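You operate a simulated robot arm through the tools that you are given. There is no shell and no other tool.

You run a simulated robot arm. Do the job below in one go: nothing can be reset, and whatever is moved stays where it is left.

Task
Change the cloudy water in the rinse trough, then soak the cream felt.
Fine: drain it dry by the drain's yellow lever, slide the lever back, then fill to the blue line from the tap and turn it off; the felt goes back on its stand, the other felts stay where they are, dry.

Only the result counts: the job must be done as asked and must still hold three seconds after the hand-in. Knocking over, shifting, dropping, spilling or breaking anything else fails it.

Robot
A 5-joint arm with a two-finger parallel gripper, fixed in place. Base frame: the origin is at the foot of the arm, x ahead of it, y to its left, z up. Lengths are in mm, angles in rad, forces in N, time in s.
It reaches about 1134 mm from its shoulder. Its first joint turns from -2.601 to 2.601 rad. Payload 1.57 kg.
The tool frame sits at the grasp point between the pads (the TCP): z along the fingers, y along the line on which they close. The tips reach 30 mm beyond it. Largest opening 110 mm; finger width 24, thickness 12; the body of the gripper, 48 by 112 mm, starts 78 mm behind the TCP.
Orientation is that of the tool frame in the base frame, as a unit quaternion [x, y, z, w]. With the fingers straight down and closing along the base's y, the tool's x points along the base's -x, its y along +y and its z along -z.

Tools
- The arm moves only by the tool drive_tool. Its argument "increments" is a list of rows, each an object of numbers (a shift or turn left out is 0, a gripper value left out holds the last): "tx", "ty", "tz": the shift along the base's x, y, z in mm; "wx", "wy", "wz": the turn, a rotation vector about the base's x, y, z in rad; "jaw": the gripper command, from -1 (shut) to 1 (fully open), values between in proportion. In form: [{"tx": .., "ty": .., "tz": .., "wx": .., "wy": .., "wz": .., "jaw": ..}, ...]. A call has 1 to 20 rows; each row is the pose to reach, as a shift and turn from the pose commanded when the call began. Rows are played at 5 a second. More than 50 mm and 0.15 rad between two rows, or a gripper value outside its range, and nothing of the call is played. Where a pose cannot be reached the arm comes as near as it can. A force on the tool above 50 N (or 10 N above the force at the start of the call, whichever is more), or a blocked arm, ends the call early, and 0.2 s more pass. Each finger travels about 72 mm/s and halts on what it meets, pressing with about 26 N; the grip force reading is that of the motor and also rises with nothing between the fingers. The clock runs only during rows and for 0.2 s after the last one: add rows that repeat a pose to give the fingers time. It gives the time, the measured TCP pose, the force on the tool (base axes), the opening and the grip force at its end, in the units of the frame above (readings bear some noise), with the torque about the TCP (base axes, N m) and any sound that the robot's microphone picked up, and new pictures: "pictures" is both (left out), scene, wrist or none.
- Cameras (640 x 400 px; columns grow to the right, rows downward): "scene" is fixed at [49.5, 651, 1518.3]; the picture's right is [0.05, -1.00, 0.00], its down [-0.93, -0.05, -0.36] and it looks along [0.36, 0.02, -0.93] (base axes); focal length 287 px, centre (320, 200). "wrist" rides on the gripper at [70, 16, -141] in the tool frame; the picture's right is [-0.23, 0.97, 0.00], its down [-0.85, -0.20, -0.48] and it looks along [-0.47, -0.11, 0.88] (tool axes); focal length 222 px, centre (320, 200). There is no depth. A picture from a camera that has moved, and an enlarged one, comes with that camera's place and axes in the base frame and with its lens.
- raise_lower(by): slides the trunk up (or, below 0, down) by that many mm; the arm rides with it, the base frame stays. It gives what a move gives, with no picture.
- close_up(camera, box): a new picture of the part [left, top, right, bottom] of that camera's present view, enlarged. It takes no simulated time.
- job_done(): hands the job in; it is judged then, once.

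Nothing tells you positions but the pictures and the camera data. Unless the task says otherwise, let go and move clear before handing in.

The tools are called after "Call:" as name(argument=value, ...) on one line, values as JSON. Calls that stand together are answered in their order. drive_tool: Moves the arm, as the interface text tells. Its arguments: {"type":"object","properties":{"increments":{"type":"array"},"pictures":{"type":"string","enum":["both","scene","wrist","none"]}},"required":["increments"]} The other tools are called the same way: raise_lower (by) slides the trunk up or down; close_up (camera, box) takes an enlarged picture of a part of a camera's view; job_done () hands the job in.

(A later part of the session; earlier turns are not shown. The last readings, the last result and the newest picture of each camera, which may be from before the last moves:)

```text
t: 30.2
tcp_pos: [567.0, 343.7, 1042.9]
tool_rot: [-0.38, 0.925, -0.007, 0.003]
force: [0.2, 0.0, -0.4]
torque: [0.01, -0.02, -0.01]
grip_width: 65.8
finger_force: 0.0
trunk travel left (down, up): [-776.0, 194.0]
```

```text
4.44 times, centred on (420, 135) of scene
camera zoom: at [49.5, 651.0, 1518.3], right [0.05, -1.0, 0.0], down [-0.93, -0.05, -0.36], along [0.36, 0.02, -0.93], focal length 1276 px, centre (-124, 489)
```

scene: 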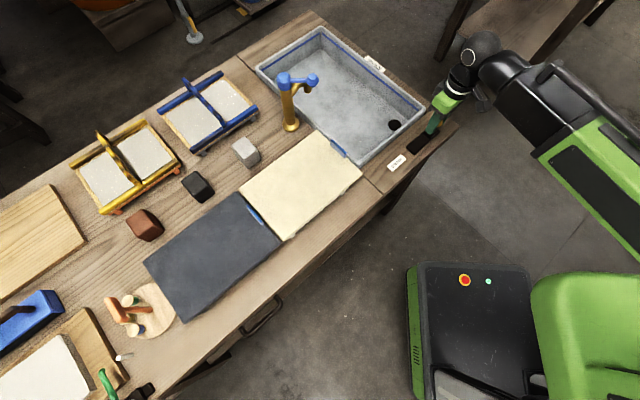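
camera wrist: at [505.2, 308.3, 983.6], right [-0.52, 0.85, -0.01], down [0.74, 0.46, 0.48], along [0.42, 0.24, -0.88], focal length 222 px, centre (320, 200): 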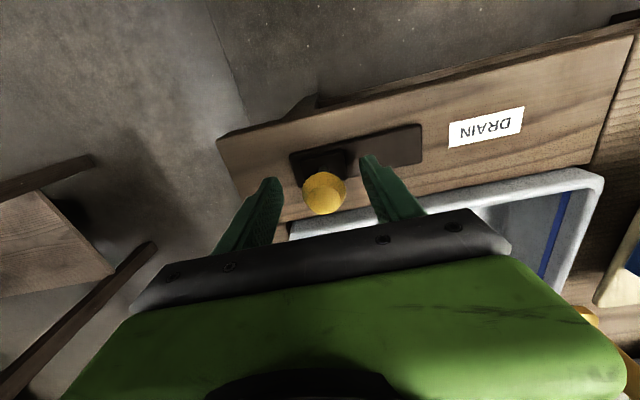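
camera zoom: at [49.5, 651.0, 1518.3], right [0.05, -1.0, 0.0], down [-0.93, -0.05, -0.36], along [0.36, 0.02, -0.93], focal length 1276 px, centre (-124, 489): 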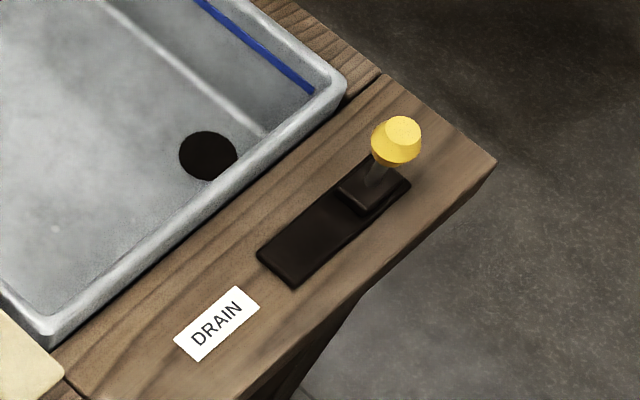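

The lever matches its original position exactly. Now I'll move over the tap's blue lever knob, staying about 37 mm above the tap, and turn so the fingers straddle the knob along x.

Call:
drive_tool(increments=[{"tx": 1, "ty": 39, "wz": 0.09, "wx": 0.007, "wy": 0.006}, {"tx": 2, "ty": 78, "wz": 0.18, "wx": 0.014, "wy": 0.012}, {"tx": 4, "ty": 117, "wz": 0.27, "wx": 0.014, "wy": 0.012}, {"tx": 5, "ty": 156, "wz": 0.36, "wx": 0.014, "wy": 0.012}, {"tx": 6, "ty": 195, "wz": 0.45, "wx": 0.014, "wy": 0.012}, {"tx": 7, "ty": 234, "wz": 0.54, "wx": 0.014, "wy": 0.012}, {"tx": 9, "ty": 273, "wz": 0.63, "wx": 0.014, "wy": 0.012}, {"tx": 10, "ty": 312, "wz": 0.72, "wx": 0.014, "wy": 0.012}, {"tx": 12, "ty": 340, "wz": 0.797, "wx": 0.014, "wy": 0.012}, {"tx": 12, "ty": 340, "wz": 0.797, "wx": 0.014, "wy": 0.012}])

Call:
close_up(camera="wrist", box=[200, 50, 440, 220])

Call:
close_up(camera="scene", box=[250, 20, 370, 140])

```text
t: 32.4
tcp_pos: [575.3, 685.2, 1043.0]
tool_rot: [0.709, -0.705, -0.003, -0.002]
force: [-0.4, 1.0, 0.3]
torque: [0.0, 0.0, 0.04]
grip_width: 66.2
finger_force: 0.1
out of reach, approached as far as the arm can: row 7, 8
trunk travel left (down, up): [-776.0, 194.0]
camera wrist: at [561.0, 615.1, 1183.3], right [-0.98, 0.22, 0.0], down [0.2, 0.85, 0.48], along [0.1, 0.47, -0.87], focal length 222 px, centre (320, 200)
```

scene: 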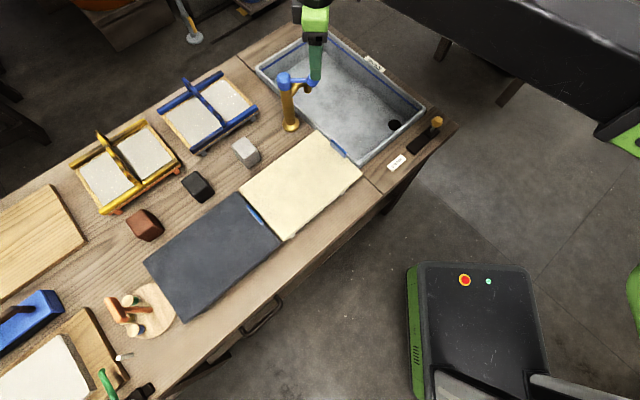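
wrist: 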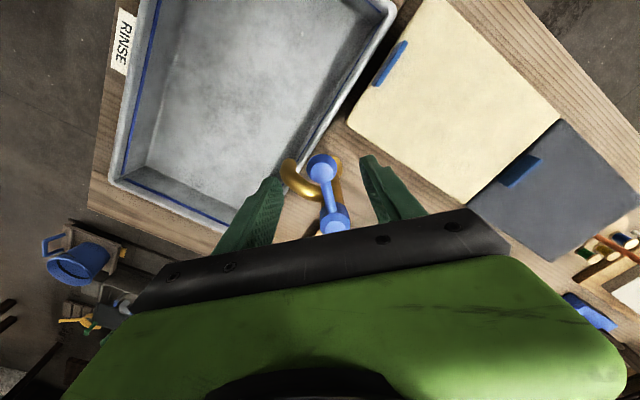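

```text
2.35 times, centred on (320, 135) of wrist
camera zoom: at [561.0, 615.1, 1183.3], right [-0.98, 0.22, 0.0], down [0.2, 0.85, 0.48], along [0.1, 0.47, -0.87], focal length 523 px, centre (320, 353)
```

zoom: 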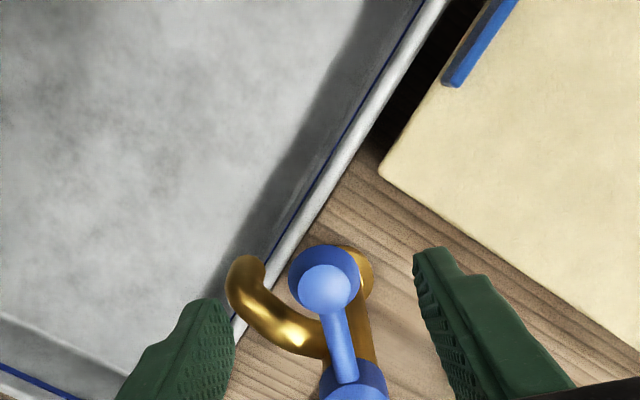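

```text
3.33 times, centred on (310, 80) of scene
camera zoom: at [49.5, 651.0, 1518.3], right [0.05, -1.0, 0.0], down [-0.93, -0.05, -0.36], along [0.36, 0.02, -0.93], focal length 957 px, centre (353, 600)
```

zoom: 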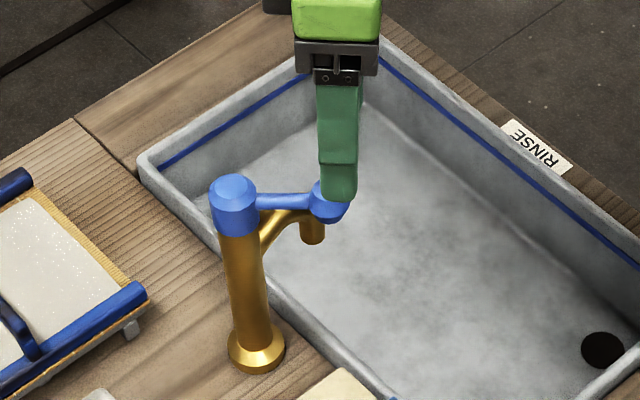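

Knob top is at about (576, 697, 976), between the fingers and well above the spout. I'll centre on it and lower so the tips are about level with its underside.

Call:
drive_tool(increments=[{"tx": 1, "ty": 11.5}, {"tx": 1, "ty": 11.5}], pictures="none")

Call:
raise_lower(by=-60)

Call:
close_up(camera="wrist", box=[200, 60, 440, 230])

Call:
close_up(camera="scene", box=[250, 20, 370, 140])

```text
t: 33.0
tcp_pos: [577.6, 696.4, 1042.9]
tool_rot: [0.709, -0.705, -0.003, -0.002]
force: [-0.3, -0.8, 0.0]
torque: [0.02, 0.01, -0.01]
grip_width: 66.1
finger_force: 0.0
trunk travel left (down, up): [-776.0, 194.0]
```

```text
t: 34.0
tcp_pos: [577.8, 697.1, 983.1]
tool_rot: [0.709, -0.706, -0.003, -0.001]
force: [0.0, 0.0, 0.0]
torque: [0.0, 0.0, 0.01]
grip_width: 66.1
finger_force: 0.1
trunk travel left (down, up): [-716.0, 254.0]
```

```text
2.35 times, centred on (320, 145) of wrist
camera zoom: at [562.8, 625.9, 1123.4], right [-0.97, 0.22, 0.0], down [0.2, 0.85, 0.48], along [0.11, 0.47, -0.87], focal length 523 px, centre (320, 329)
```

zoom: 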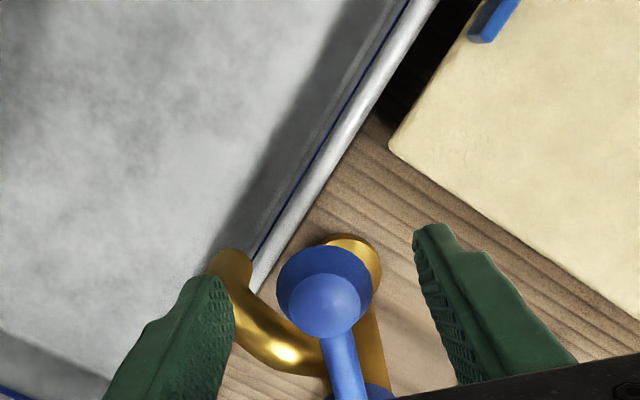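

```text
3.33 times, centred on (310, 80) of scene
camera zoom: at [49.5, 651.0, 1518.3], right [0.05, -1.0, 0.0], down [-0.93, -0.05, -0.36], along [0.36, 0.02, -0.93], focal length 957 px, centre (353, 600)
```

zoom: 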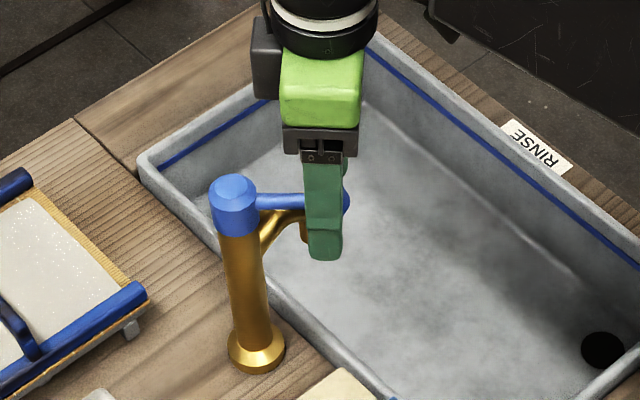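

Knob is centred. I'll grip it and try turning the lever a little counter-clockwise (toward the spout), watching the force and for water.

Call:
drive_tool(increments=[{"jaw": -0.6}, {"jaw": -0.6}, {"jaw": -0.6}, {"tx": 4.2, "ty": 0.1, "wz": 0.058, "jaw": -0.6}, {"tx": 8.4, "ty": 0.3, "wz": 0.116, "jaw": -0.6}, {"tx": 12.4, "ty": 0.6, "wz": 0.174, "jaw": -0.6}])

Call:
close_up(camera="scene", box=[250, 20, 370, 140])

Call:
close_up(camera="wrist", box=[200, 60, 440, 230])

```text
t: 35.2
tcp_pos: [578.3, 698.4, 983.0]
tool_rot: [0.748, -0.664, -0.007, 0.004]
force: [-15.6, -2.5, -10.1]
torque: [0.05, 0.5, 0.16]
grip_width: 31.3
finger_force: 40.9
trunk travel left (down, up): [-716.0, 254.0]
stopped in row 6: the force on the tool passed its limit at 55 N (the readings are from after the stop); the commanded pose is now the measured one
camera wrist: at [572.0, 627.0, 1123.9], right [-0.99, 0.11, 0.02], down [0.1, 0.87, 0.48], along [0.04, 0.48, -0.88], focal length 222 px, centre (320, 200)
```

scene: 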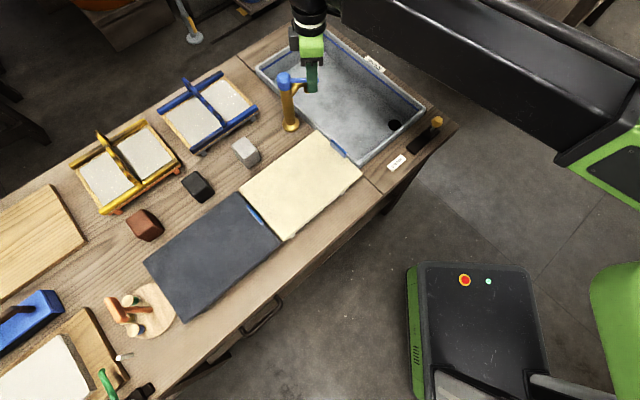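
wrist: 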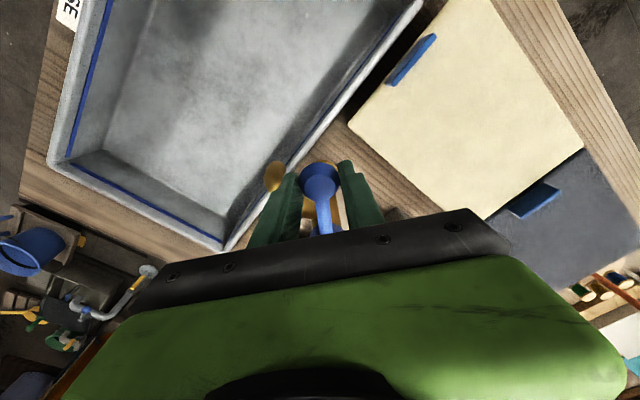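

```text
3.33 times, centred on (310, 80) of scene
camera zoom: at [49.5, 651.0, 1518.3], right [0.05, -1.0, 0.0], down [-0.93, -0.05, -0.36], along [0.36, 0.02, -0.93], focal length 957 px, centre (353, 600)
```

zoom: 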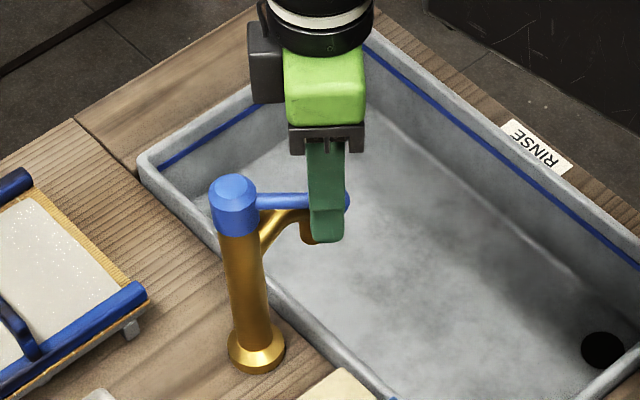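

```text
2.35 times, centred on (320, 145) of wrist
camera zoom: at [572.0, 627.0, 1123.9], right [-0.99, 0.11, 0.02], down [0.1, 0.87, 0.48], along [0.04, 0.48, -0.88], focal length 523 px, centre (320, 329)
```

zoom: 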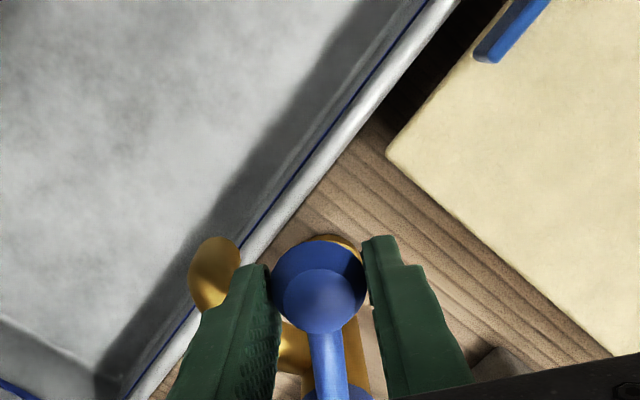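

That direction is blocked, so the lever is against its off stop. I'll turn it the other way (clockwise, toward -x) in a small arc and watch for flow.

Call:
drive_tool(increments=[{"tx": -4.6, "ty": 0.5, "wz": -0.065}, {"tx": -9.2, "ty": 1.3, "wz": -0.13}, {"tx": -13.8, "ty": 2.2, "wz": -0.195}, {"tx": -18.3, "ty": 3.2, "wz": -0.26}], pictures="none")

Call:
close_up(camera="scene", box=[250, 20, 370, 140])

Call:
close_up(camera="wrist", box=[200, 60, 440, 230])

```text
t: 36.2
tcp_pos: [563.9, 699.4, 983.1]
tool_rot: [-0.654, 0.757, 0.006, -0.001]
force: [2.3, -10.5, -1.6]
torque: [-0.98, -0.09, -0.28]
grip_width: 31.0
finger_force: 40.0
trunk travel left (down, up): [-716.0, 254.0]
```

```text
3.33 times, centred on (310, 80) of scene
camera zoom: at [49.5, 651.0, 1518.3], right [0.05, -1.0, 0.0], down [-0.93, -0.05, -0.36], along [0.36, 0.02, -0.93], focal length 957 px, centre (353, 600)
```

zoom: 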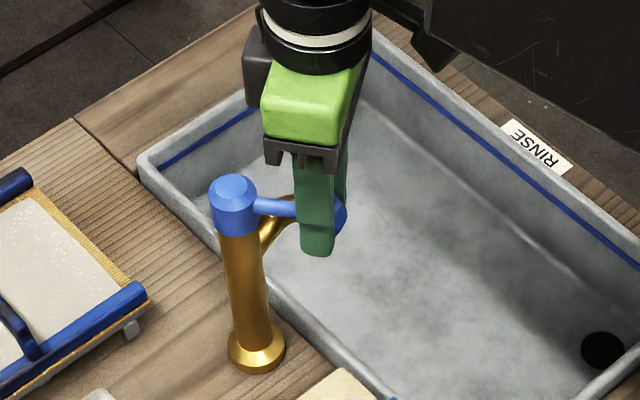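

```text
2.35 times, centred on (320, 145) of wrist
camera zoom: at [539.4, 632.0, 1123.9], right [-0.93, 0.37, 0.01], down [0.33, 0.81, 0.48], along [0.17, 0.45, -0.88], focal length 523 px, centre (320, 329)
```

zoom: 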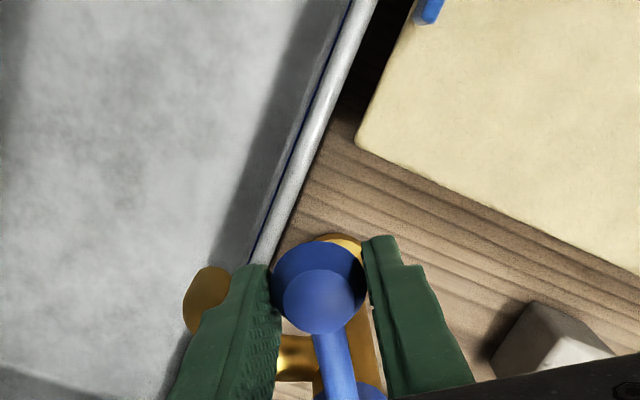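

The lever turns freely this way. I'll go further and check for flow.

Call:
drive_tool(increments=[{"tx": -4.4, "ty": 0.5, "wz": -0.065}, {"tx": -8.7, "ty": 1.5, "wz": -0.13}, {"tx": -13, "ty": 3, "wz": -0.195}, {"tx": -17, "ty": 5, "wz": -0.26}], pictures="none")

Call:
close_up(camera="scene", box=[250, 20, 370, 140])

Call:
close_up(camera="wrist", box=[200, 60, 440, 230])

```text
t: 37.2
tcp_pos: [545.4, 705.4, 984.0]
tool_rot: [-0.551, 0.835, 0.007, -0.001]
force: [3.6, -2.7, 4.2]
torque: [0.0, -0.15, -0.27]
grip_width: 31.1
finger_force: 39.6
trunk travel left (down, up): [-716.0, 254.0]
```

```text
3.33 times, centred on (310, 80) of scene
camera zoom: at [49.5, 651.0, 1518.3], right [0.05, -1.0, 0.0], down [-0.93, -0.05, -0.36], along [0.36, 0.02, -0.93], focal length 957 px, centre (353, 600)
```

zoom: 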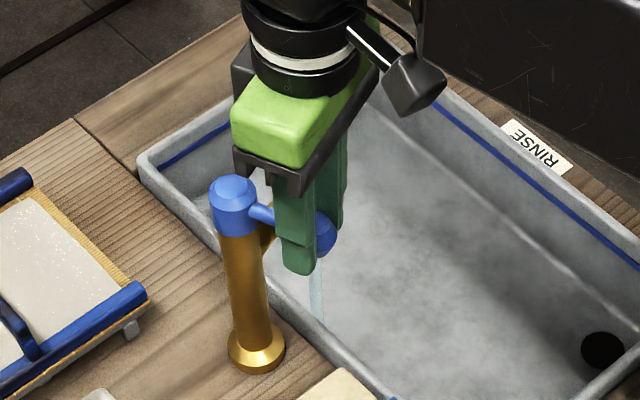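

```text
2.35 times, centred on (320, 145) of wrist
camera zoom: at [505.0, 646.6, 1123.8], right [-0.81, 0.59, 0.01], down [0.52, 0.7, 0.48], along [0.28, 0.4, -0.88], focal length 523 px, centre (320, 329)
```

zoom: 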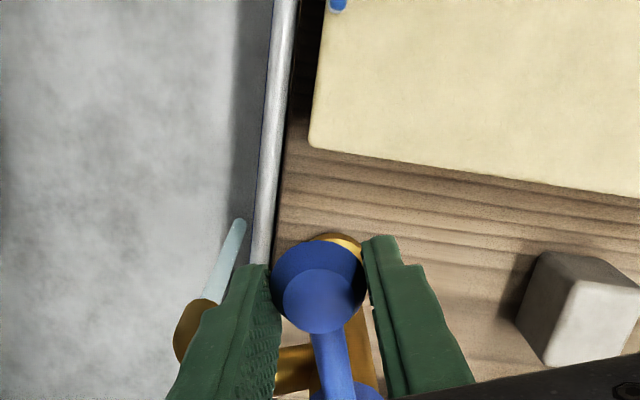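

Water is running into the trough. I'll hold this opening and watch the level rise.

Call:
drive_tool(increments=[{}, {}, {}, {}, {}, {}, {}, {}, {}, {}], pictures="none")

Call:
close_up(camera="scene", box=[250, 20, 490, 170])

Call:
close_up(camera="wrist", box=[140, 0, 460, 200])

```text
t: 39.4
tcp_pos: [544.5, 705.2, 984.1]
tool_rot: [-0.552, 0.834, 0.007, 0.0]
force: [4.0, 9.3, 13.1]
torque: [0.17, -0.09, 0.05]
grip_width: 31.4
finger_force: 39.9
trunk travel left (down, up): [-716.0, 254.0]
```

```text
2.67 times, centred on (370, 95) of scene
camera zoom: at [49.5, 651.0, 1518.3], right [0.05, -1.0, 0.0], down [-0.93, -0.05, -0.36], along [0.36, 0.02, -0.93], focal length 766 px, centre (187, 480)
```

zoom: 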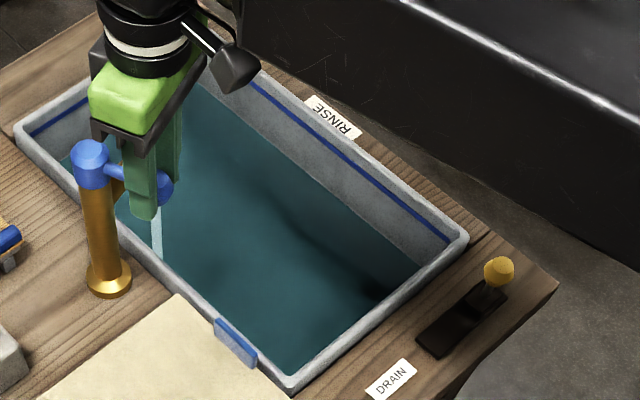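

```text
2.00 times, centred on (300, 100) of wrist
camera zoom: at [504.9, 646.7, 1123.8], right [-0.81, 0.59, 0.01], down [0.52, 0.7, 0.48], along [0.28, 0.39, -0.88], focal length 444 px, centre (360, 400)
```

zoom: 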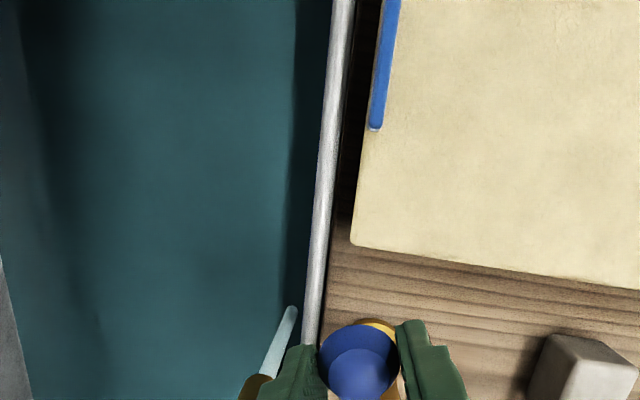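

The fresh water is teal and rising. I'll zoom on the right-hand corner to compare its edge with the blue line.

Call:
close_up(camera="scene", box=[350, 50, 440, 130])

```text
5.00 times, centred on (395, 90) of scene
camera zoom: at [49.5, 651.0, 1518.3], right [0.05, -1.0, 0.0], down [-0.93, -0.05, -0.36], along [0.36, 0.02, -0.93], focal length 1436 px, centre (-55, 750)
```

zoom: 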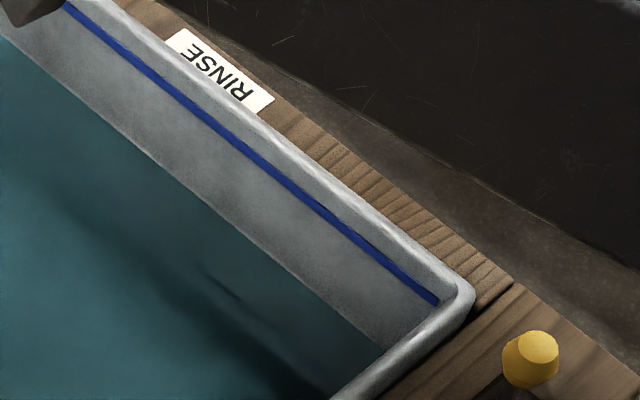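

Call:
drive_tool(increments=[{}, {}, {}, {}], pictures="none")

Call:
close_up(camera="scene", box=[350, 50, 440, 130])

```text
t: 40.4
tcp_pos: [545.1, 705.2, 984.1]
tool_rot: [-0.551, 0.835, 0.006, -0.001]
force: [4.5, 10.0, 13.2]
torque: [0.19, -0.08, 0.06]
grip_width: 31.4
finger_force: 40.2
trunk travel left (down, up): [-716.0, 254.0]
```

```text
5.00 times, centred on (395, 90) of scene
camera zoom: at [49.5, 651.0, 1518.3], right [0.05, -1.0, 0.0], down [-0.93, -0.05, -0.36], along [0.36, 0.02, -0.93], focal length 1436 px, centre (-55, 750)
```

zoom: 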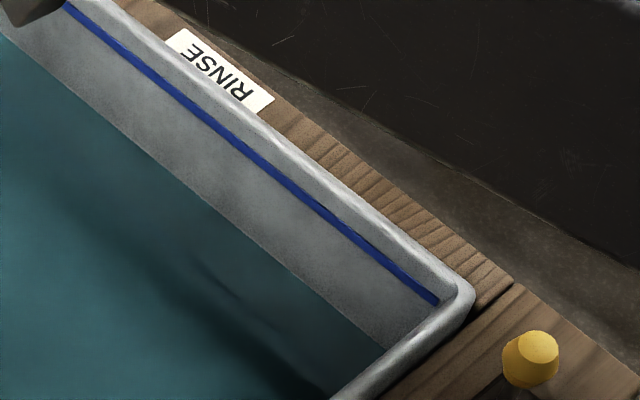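

Call:
drive_tool(increments=[{}, {}, {}, {}, {}, {}, {}, {}, {}, {}, {}, {}, {}, {}, {}, {}, {}, {}, {}], pictures="none")

Call:
close_up(camera="scene", box=[350, 50, 440, 130])

```text
t: 44.4
tcp_pos: [545.3, 705.1, 982.0]
tool_rot: [-0.552, 0.834, 0.007, -0.001]
force: [0.6, 5.0, 6.1]
torque: [0.11, -0.04, 0.05]
grip_width: 31.0
finger_force: 39.9
trunk travel left (down, up): [-716.0, 254.0]
```

```text
5.00 times, centred on (395, 90) of scene
camera zoom: at [49.5, 651.0, 1518.3], right [0.05, -1.0, 0.0], down [-0.93, -0.05, -0.36], along [0.36, 0.02, -0.93], focal length 1436 px, centre (-55, 750)
```

zoom: 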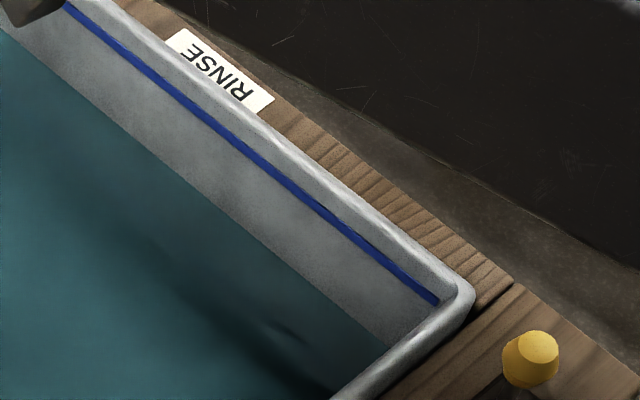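

The rise is slow at this opening. I'll open the lever a bit further along its arc.

Call:
drive_tool(increments=[{"tx": -4, "ty": 2.5, "wz": -0.065}, {"tx": -7.8, "ty": 5.2, "wz": -0.13}, {"tx": -11.5, "ty": 8.1, "wz": -0.195}, {"tx": -15, "ty": 11.3, "wz": -0.26}, {"tx": -15, "ty": 11.3, "wz": -0.26}], pictures="none")

Call:
close_up(camera="scene", box=[350, 50, 440, 130])

Call:
close_up(camera="scene", box=[250, 20, 370, 140])

```text
t: 45.6
tcp_pos: [529.4, 715.3, 983.0]
tool_rot: [-0.437, 0.899, 0.006, 0.0]
force: [11.7, 4.1, 8.7]
torque: [0.18, -0.46, -0.37]
grip_width: 31.0
finger_force: 39.5
trunk travel left (down, up): [-716.0, 254.0]
```

```text
5.00 times, centred on (395, 90) of scene
camera zoom: at [49.5, 651.0, 1518.3], right [0.05, -1.0, 0.0], down [-0.93, -0.05, -0.36], along [0.36, 0.02, -0.93], focal length 1436 px, centre (-55, 750)
```

zoom: 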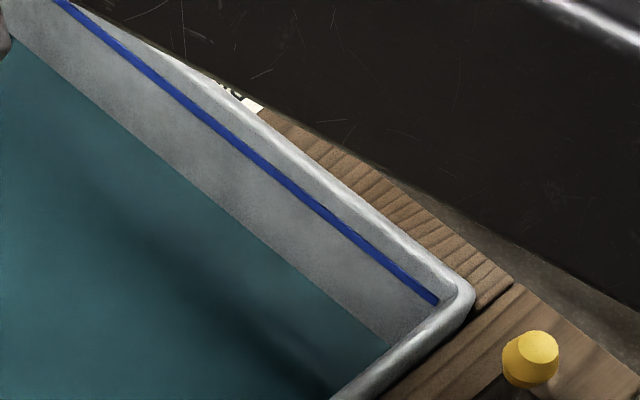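

```text
3.33 times, centred on (310, 80) of scene
camera zoom: at [49.5, 651.0, 1518.3], right [0.05, -1.0, 0.0], down [-0.93, -0.05, -0.36], along [0.36, 0.02, -0.93], focal length 957 px, centre (353, 600)
```

zoom: 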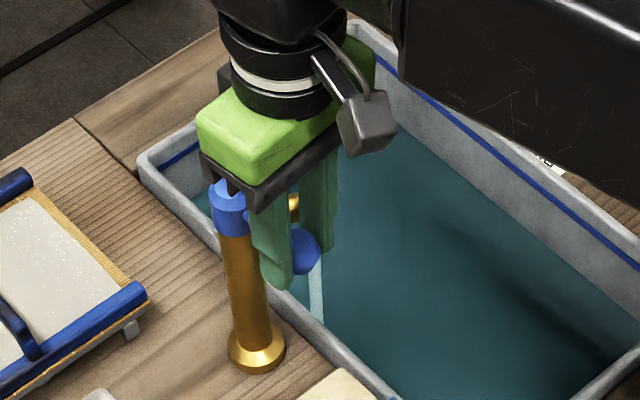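

Call:
drive_tool(increments=[{}, {}, {}, {}, {}, {}, {}, {}, {}, {}, {}, {}, {}, {}, {}, {}, {}, {}, {}], pictures="none")

Call:
close_up(camera="scene", box=[350, 50, 440, 130])

```text
t: 49.6
tcp_pos: [529.0, 716.6, 982.2]
tool_rot: [-0.438, 0.899, 0.007, -0.001]
force: [11.1, 9.7, 12.6]
torque: [0.16, -0.19, -0.12]
grip_width: 31.3
finger_force: 39.9
trunk travel left (down, up): [-716.0, 254.0]
```

```text
5.00 times, centred on (395, 90) of scene
camera zoom: at [49.5, 651.0, 1518.3], right [0.05, -1.0, 0.0], down [-0.93, -0.05, -0.36], along [0.36, 0.02, -0.93], focal length 1436 px, centre (-55, 750)
```

zoom: 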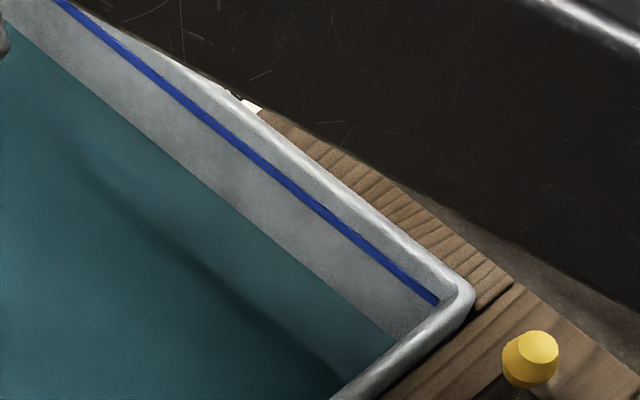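

Level is rising at a controlled pace, with about 70% of the way to go. I'll keep waiting in stages.

Call:
drive_tool(increments=[{}, {}, {}, {}, {}, {}, {}, {}, {}, {}, {}, {}, {}, {}, {}, {}, {}, {}, {}, {}], pictures="none")

Call:
drive_tool(increments=[{}, {}, {}, {}, {}, {}, {}, {}, {}, {}, {}, {}, {}, {}], pictures="none")

Call:
close_up(camera="scene", box=[350, 50, 440, 130])

```text
t: 53.8
tcp_pos: [527.9, 717.6, 983.8]
tool_rot: [-0.438, 0.899, 0.007, -0.001]
force: [1.7, 2.7, 1.0]
torque: [-0.01, -0.06, -0.01]
grip_width: 31.3
finger_force: 39.8
trunk travel left (down, up): [-716.0, 254.0]
```

```text
t: 56.8
tcp_pos: [529.6, 716.7, 983.3]
tool_rot: [-0.438, 0.899, 0.007, 0.0]
force: [-1.1, -2.8, -4.4]
torque: [-0.03, 0.03, 0.01]
grip_width: 31.0
finger_force: 39.8
trunk travel left (down, up): [-716.0, 254.0]
```

```text
5.00 times, centred on (395, 90) of scene
camera zoom: at [49.5, 651.0, 1518.3], right [0.05, -1.0, 0.0], down [-0.93, -0.05, -0.36], along [0.36, 0.02, -0.93], focal length 1436 px, centre (-55, 750)
```

zoom: 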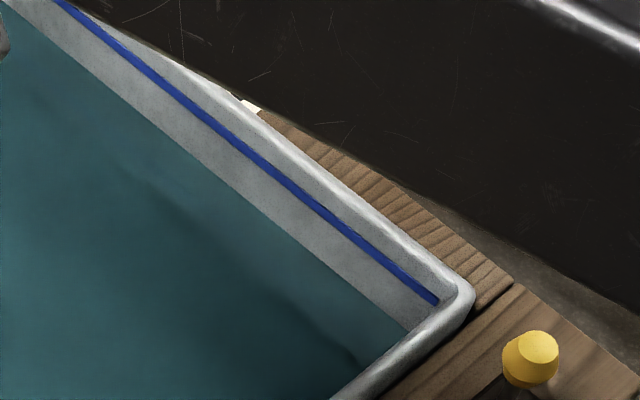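

Call:
drive_tool(increments=[{}, {}, {}, {}, {}, {}, {}, {}, {}, {}, {}, {}, {}, {}, {}, {}, {}, {}, {}, {}], pictures="none")

Call:
drive_tool(increments=[{}, {}, {}, {}, {}, {}, {}, {}, {}, {}, {}, {}, {}, {}], pictures="none")

Call:
close_up(camera="scene", box=[350, 50, 440, 130])

```text
t: 61.0
tcp_pos: [527.8, 717.2, 982.3]
tool_rot: [-0.438, 0.899, 0.007, -0.001]
force: [-2.1, -0.6, -3.8]
torque: [0.01, 0.01, 0.02]
grip_width: 31.3
finger_force: 40.1
trunk travel left (down, up): [-716.0, 254.0]
```

```text
t: 64.0
tcp_pos: [527.9, 717.0, 982.9]
tool_rot: [-0.439, 0.899, 0.007, -0.001]
force: [-0.1, 0.8, -0.5]
torque: [0.05, -0.04, 0.03]
grip_width: 31.3
finger_force: 40.9
trunk travel left (down, up): [-716.0, 254.0]
```

```text
5.00 times, centred on (395, 90) of scene
camera zoom: at [49.5, 651.0, 1518.3], right [0.05, -1.0, 0.0], down [-0.93, -0.05, -0.36], along [0.36, 0.02, -0.93], focal length 1436 px, centre (-55, 750)
```

zoom: 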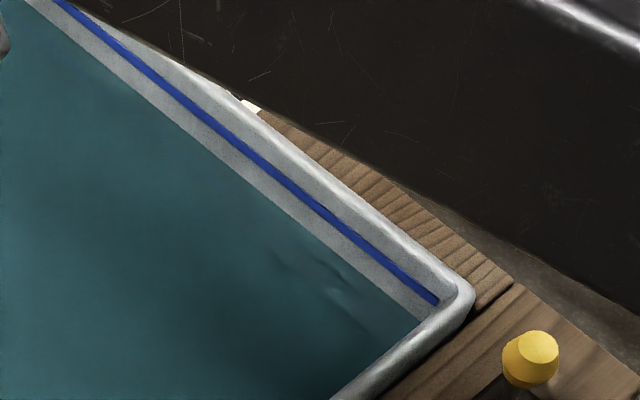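

Call:
drive_tool(increments=[{}, {}, {}, {}, {}, {}, {}, {}, {}, {}, {}, {}, {}, {}, {}, {}, {}, {}, {}, {}], pictures="none")

Call:
close_up(camera="scene", box=[350, 50, 440, 130])

Call:
close_up(camera="scene", box=[395, 85, 430, 115])

```text
t: 68.2
tcp_pos: [528.7, 717.4, 982.8]
tool_rot: [-0.438, 0.899, 0.006, 0.0]
force: [1.1, 0.8, 0.4]
torque: [0.05, -0.02, 0.0]
grip_width: 31.3
finger_force: 39.3
trunk travel left (down, up): [-716.0, 254.0]
```

```text
5.00 times, centred on (395, 90) of scene
camera zoom: at [49.5, 651.0, 1518.3], right [0.05, -1.0, 0.0], down [-0.93, -0.05, -0.36], along [0.36, 0.02, -0.93], focal length 1436 px, centre (-55, 750)
```

zoom: 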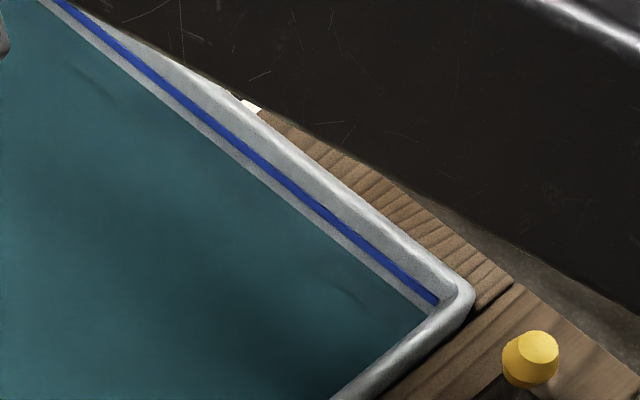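

```text
13.33 times, centred on (412, 100) of scene
camera zoom: at [49.5, 651.0, 1518.3], right [0.05, -1.0, 0.0], down [-0.93, -0.05, -0.36], along [0.36, 0.02, -0.93], focal length 3829 px, centre (-913, 1533)
```

zoom: 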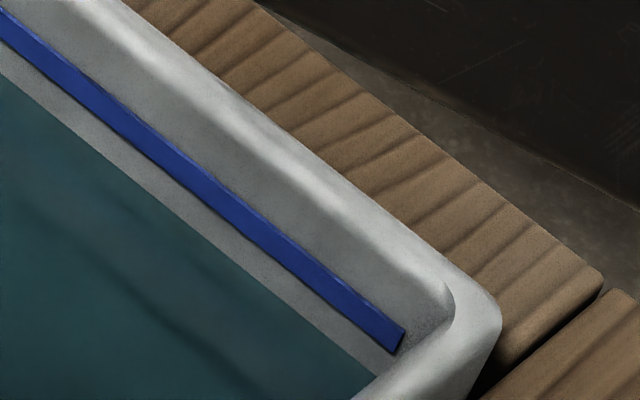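

Only a narrow strip remains below the line. I'll wait about 2.5 s more, then throttle back to the smaller opening for the last bit.

Call:
drive_tool(increments=[{}, {}, {}, {}, {}, {}, {}, {}, {}, {}, {}, {"tx": 3.5, "ty": -3.2, "wz": 0.065}, {"tx": 7.2, "ty": -6.1, "wz": 0.13}, {"tx": 11, "ty": -8.8, "wz": 0.195}, {"tx": 15, "ty": -11.3, "wz": 0.26}], pictures="none")

Call:
close_up(camera="scene", box=[395, 85, 430, 115])

Call:
close_up(camera="scene", box=[250, 20, 370, 140])

```text
t: 71.4
tcp_pos: [544.2, 706.1, 982.4]
tool_rot: [-0.552, 0.834, 0.007, -0.001]
force: [-8.9, 0.1, -6.6]
torque: [-0.04, 0.14, 0.55]
grip_width: 31.2
finger_force: 40.3
trunk travel left (down, up): [-716.0, 254.0]
```

```text
13.33 times, centred on (412, 100) of scene
camera zoom: at [49.5, 651.0, 1518.3], right [0.05, -1.0, 0.0], down [-0.93, -0.05, -0.36], along [0.36, 0.02, -0.93], focal length 3829 px, centre (-913, 1533)
```

zoom: 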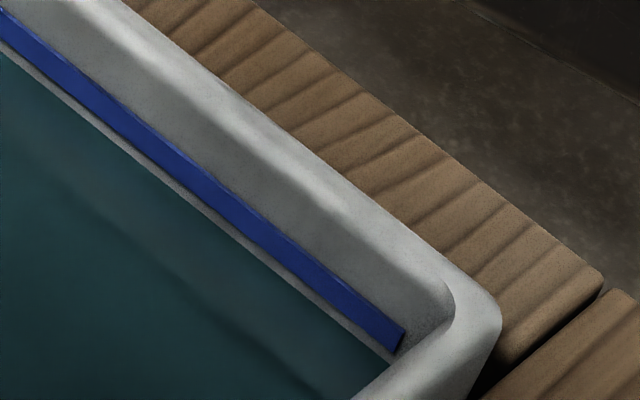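

```text
3.33 times, centred on (310, 80) of scene
camera zoom: at [49.5, 651.0, 1518.3], right [0.05, -1.0, 0.0], down [-0.93, -0.05, -0.36], along [0.36, 0.02, -0.93], focal length 957 px, centre (353, 600)
```

zoom: 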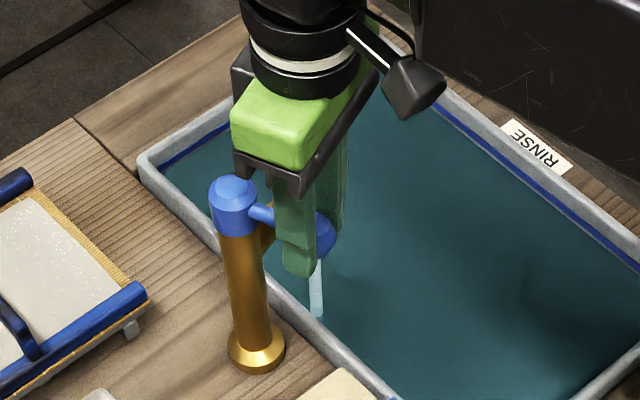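

Nearly at the line. I'll let it trickle a couple more seconds and check.

Call:
drive_tool(increments=[{}, {}, {}, {}, {}, {}, {}, {}, {}, {}, {}], pictures="none")

Call:
close_up(camera="scene", box=[395, 85, 430, 115])

```text
t: 73.8
tcp_pos: [545.7, 704.5, 983.4]
tool_rot: [-0.55, 0.835, 0.007, -0.001]
force: [-6.0, -4.6, -7.3]
torque: [-0.1, 0.1, 0.19]
grip_width: 31.4
finger_force: 39.9
trunk travel left (down, up): [-716.0, 254.0]
```

```text
13.33 times, centred on (412, 100) of scene
camera zoom: at [49.5, 651.0, 1518.3], right [0.05, -1.0, 0.0], down [-0.93, -0.05, -0.36], along [0.36, 0.02, -0.93], focal length 3829 px, centre (-913, 1533)
```

zoom: 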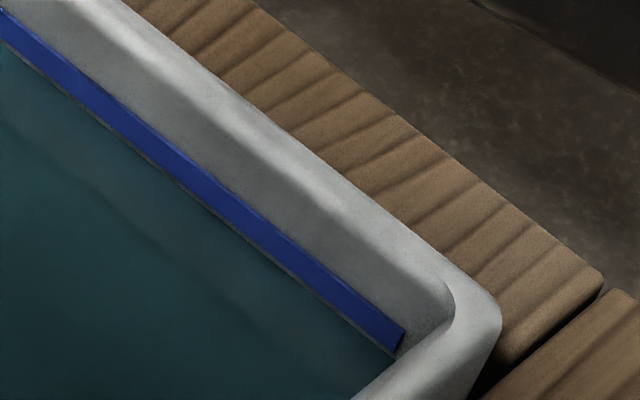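

Call:
drive_tool(increments=[{}, {}, {}, {}, {}, {}, {}, {}, {}, {}, {}, {}, {}, {}, {}, {}], pictures="none")

Call:
close_up(camera="scene", box=[395, 85, 430, 115])

```text
t: 77.2
tcp_pos: [545.2, 705.0, 982.3]
tool_rot: [-0.55, 0.835, 0.007, -0.001]
force: [-0.8, -2.0, -0.4]
torque: [-0.04, -0.01, -0.01]
grip_width: 31.0
finger_force: 39.7
trunk travel left (down, up): [-716.0, 254.0]
```

```text
13.33 times, centred on (412, 100) of scene
camera zoom: at [49.5, 651.0, 1518.3], right [0.05, -1.0, 0.0], down [-0.93, -0.05, -0.36], along [0.36, 0.02, -0.93], focal length 3829 px, centre (-913, 1533)
```

zoom: 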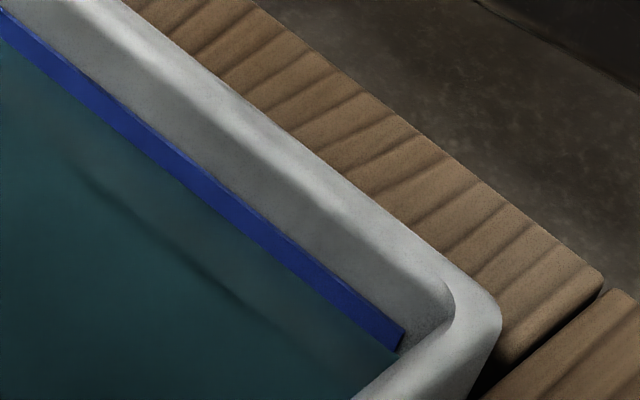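

The water edge is now inside the blue band. I'll turn the tap off by taking the lever back along the same arc to its stop.

Call:
drive_tool(increments=[{"tx": 4, "ty": -2, "wz": 0.065}, {"tx": 8.3, "ty": -3.5, "wz": 0.13}, {"tx": 12.6, "ty": -4.5, "wz": 0.195}, {"tx": 17, "ty": -5, "wz": 0.26}, {"tx": 21.5, "ty": -6, "wz": 0.325}, {"tx": 26.1, "ty": -6.9, "wz": 0.39}, {"tx": 30.7, "ty": -7.7, "wz": 0.45}, {"tx": 35.3, "ty": -8.2, "wz": 0.5}, {"tx": 37, "ty": -8.2, "wz": 0.52}], pictures="none")

Call:
close_up(camera="scene", box=[395, 85, 430, 115])

Call:
close_up(camera="scene", box=[250, 20, 370, 140])

Call:
close_up(camera="wrist", box=[140, 40, 460, 240])

```text
t: 79.2
tcp_pos: [576.5, 697.4, 982.5]
tool_rot: [0.748, -0.664, -0.007, 0.005]
force: [-34.5, -13.2, -25.7]
torque: [0.62, 0.42, -0.02]
grip_width: 31.3
finger_force: 40.1
trunk travel left (down, up): [-716.0, 254.0]
```

```text
13.33 times, centred on (412, 100) of scene
camera zoom: at [49.5, 651.0, 1518.3], right [0.05, -1.0, 0.0], down [-0.93, -0.05, -0.36], along [0.36, 0.02, -0.93], focal length 3829 px, centre (-913, 1533)
```

zoom: 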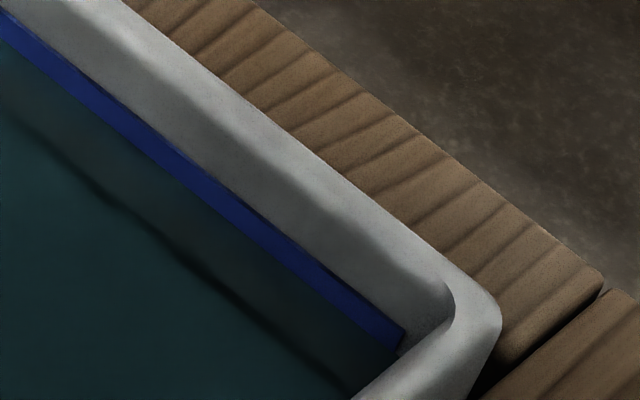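

```text
3.33 times, centred on (310, 80) of scene
camera zoom: at [49.5, 651.0, 1518.3], right [0.05, -1.0, 0.0], down [-0.93, -0.05, -0.36], along [0.36, 0.02, -0.93], focal length 957 px, centre (353, 600)
```

zoom: 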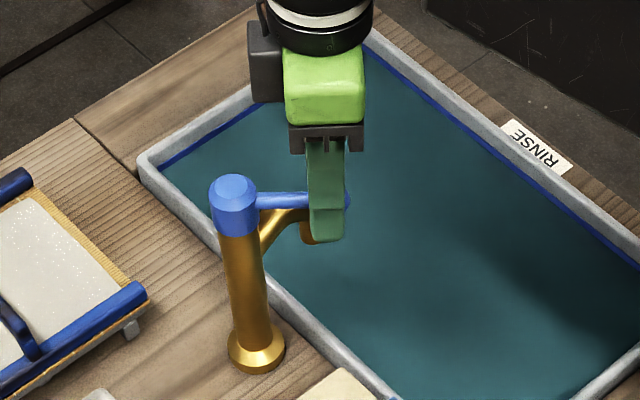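

```text
2.00 times, centred on (300, 140) of wrist
camera zoom: at [572.9, 627.3, 1123.8], right [-0.99, 0.11, 0.02], down [0.1, 0.87, 0.48], along [0.04, 0.48, -0.88], focal length 444 px, centre (360, 320)
```

zoom: 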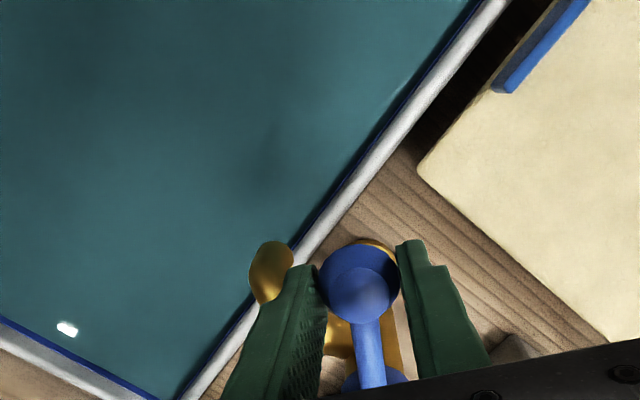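

The tap is off against its stop, no stream, and the water edge is in the blue band. I'll release and lift clear, then confirm.

Call:
drive_tool(increments=[{"tx": -2, "jaw": -0.2}, {"tx": -2, "jaw": 0.2}, {"tx": -2, "jaw": 0.2}], pictures="none")

Call:
raise_lower(by=80)

Call:
close_up(camera="scene", box=[250, 20, 370, 140])

Call:
close_up(camera="scene", box=[395, 85, 430, 115])

Call:
close_up(camera="wrist", box=[160, 0, 480, 200])

```text
t: 80.0
tcp_pos: [581.4, 698.7, 982.2]
tool_rot: [0.746, -0.666, -0.006, 0.003]
force: [0.1, -0.2, 0.1]
torque: [0.02, 0.02, 0.02]
grip_width: 66.2
finger_force: 0.0
trunk travel left (down, up): [-716.0, 254.0]
```

```text
t: 81.2
tcp_pos: [580.2, 698.1, 1061.9]
tool_rot: [0.747, -0.664, -0.006, 0.003]
force: [-0.6, -0.8, -0.3]
torque: [-0.01, 0.0, 0.0]
grip_width: 65.9
finger_force: 0.0
trunk travel left (down, up): [-796.0, 174.0]
```

```text
3.33 times, centred on (310, 80) of scene
camera zoom: at [49.5, 651.0, 1518.3], right [0.05, -1.0, 0.0], down [-0.93, -0.05, -0.36], along [0.36, 0.02, -0.93], focal length 957 px, centre (353, 600)
```

zoom: 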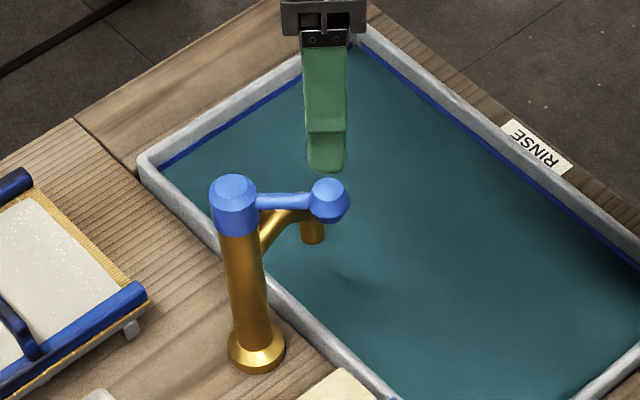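

```text
13.33 times, centred on (412, 100) of scene
camera zoom: at [49.5, 651.0, 1518.3], right [0.05, -1.0, 0.0], down [-0.93, -0.05, -0.36], along [0.36, 0.02, -0.93], focal length 3829 px, centre (-913, 1533)
```

zoom: 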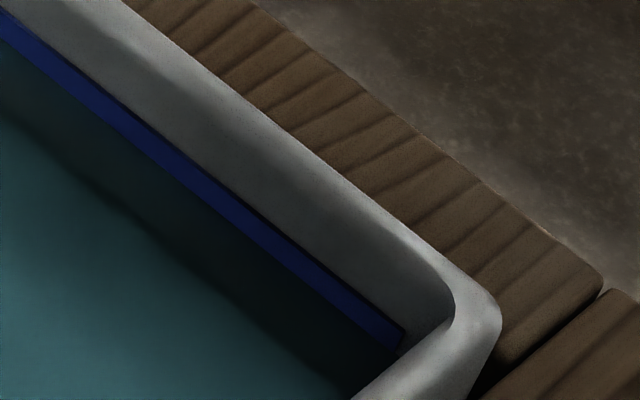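

```text
2.00 times, centred on (320, 100) of wrist
camera zoom: at [574.5, 626.5, 1203.5], right [-0.99, 0.11, 0.01], down [0.1, 0.87, 0.48], along [0.04, 0.48, -0.88], focal length 444 px, centre (320, 400)
```

zoom: 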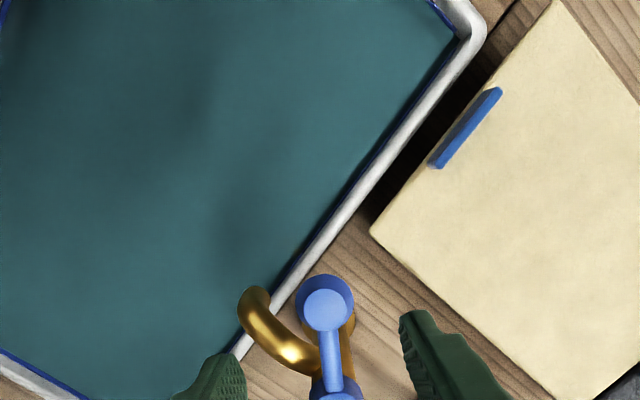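

Tap off, level in the band. Now the felt: I'll take close looks at its blue tab and the edges/stand.

Call:
close_up(camera="scene", box=[315, 125, 365, 165])

Call:
close_up(camera="wrist", box=[360, 20, 440, 90])

Call:
close_up(camera="scene", box=[265, 165, 375, 245])

Call:
close_up(camera="scene", box=[230, 195, 300, 245])

```text
10.00 times, centred on (340, 145) of scene
camera zoom: at [49.5, 651.0, 1518.3], right [0.05, -1.0, 0.0], down [-0.93, -0.05, -0.36], along [0.36, 0.02, -0.93], focal length 2872 px, centre (120, 750)
```

zoom: 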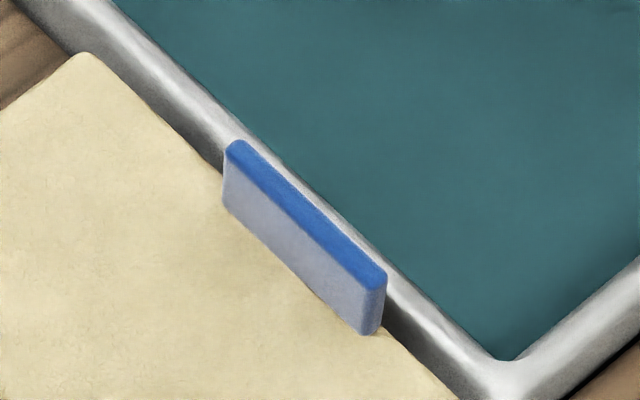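

```text
5.71 times, centred on (400, 55) of wrist
camera zoom: at [574.5, 626.5, 1203.5], right [-0.99, 0.11, 0.01], down [0.1, 0.87, 0.48], along [0.04, 0.48, -0.88], focal length 1269 px, centre (-137, 1029)
```

zoom: 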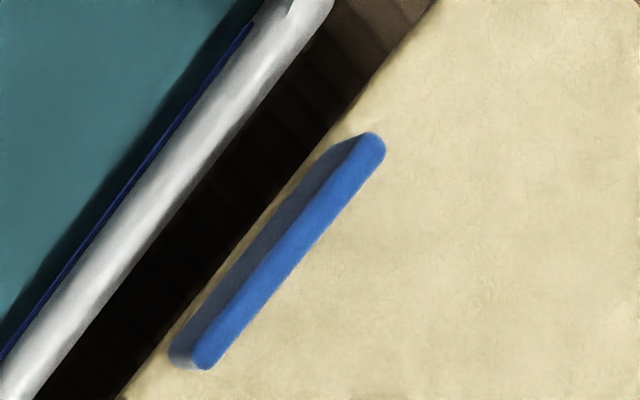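

```text
5.00 times, centred on (320, 205) of scene
camera zoom: at [49.5, 651.0, 1518.3], right [0.05, -1.0, 0.0], down [-0.93, -0.05, -0.36], along [0.36, 0.02, -0.93], focal length 1436 px, centre (320, 175)
```

zoom: 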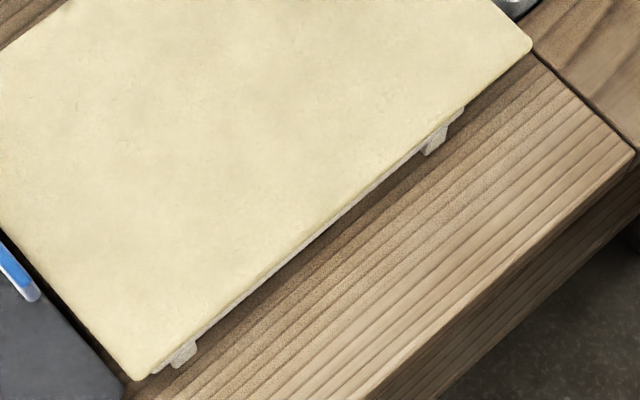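

```text
8.00 times, centred on (265, 220) of scene
camera zoom: at [49.5, 651.0, 1518.3], right [0.05, -1.0, 0.0], down [-0.93, -0.05, -0.36], along [0.36, 0.02, -0.93], focal length 2298 px, centre (760, 40)
```

zoom: 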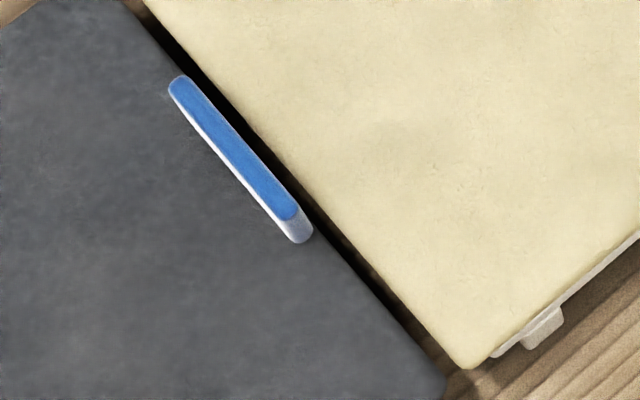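

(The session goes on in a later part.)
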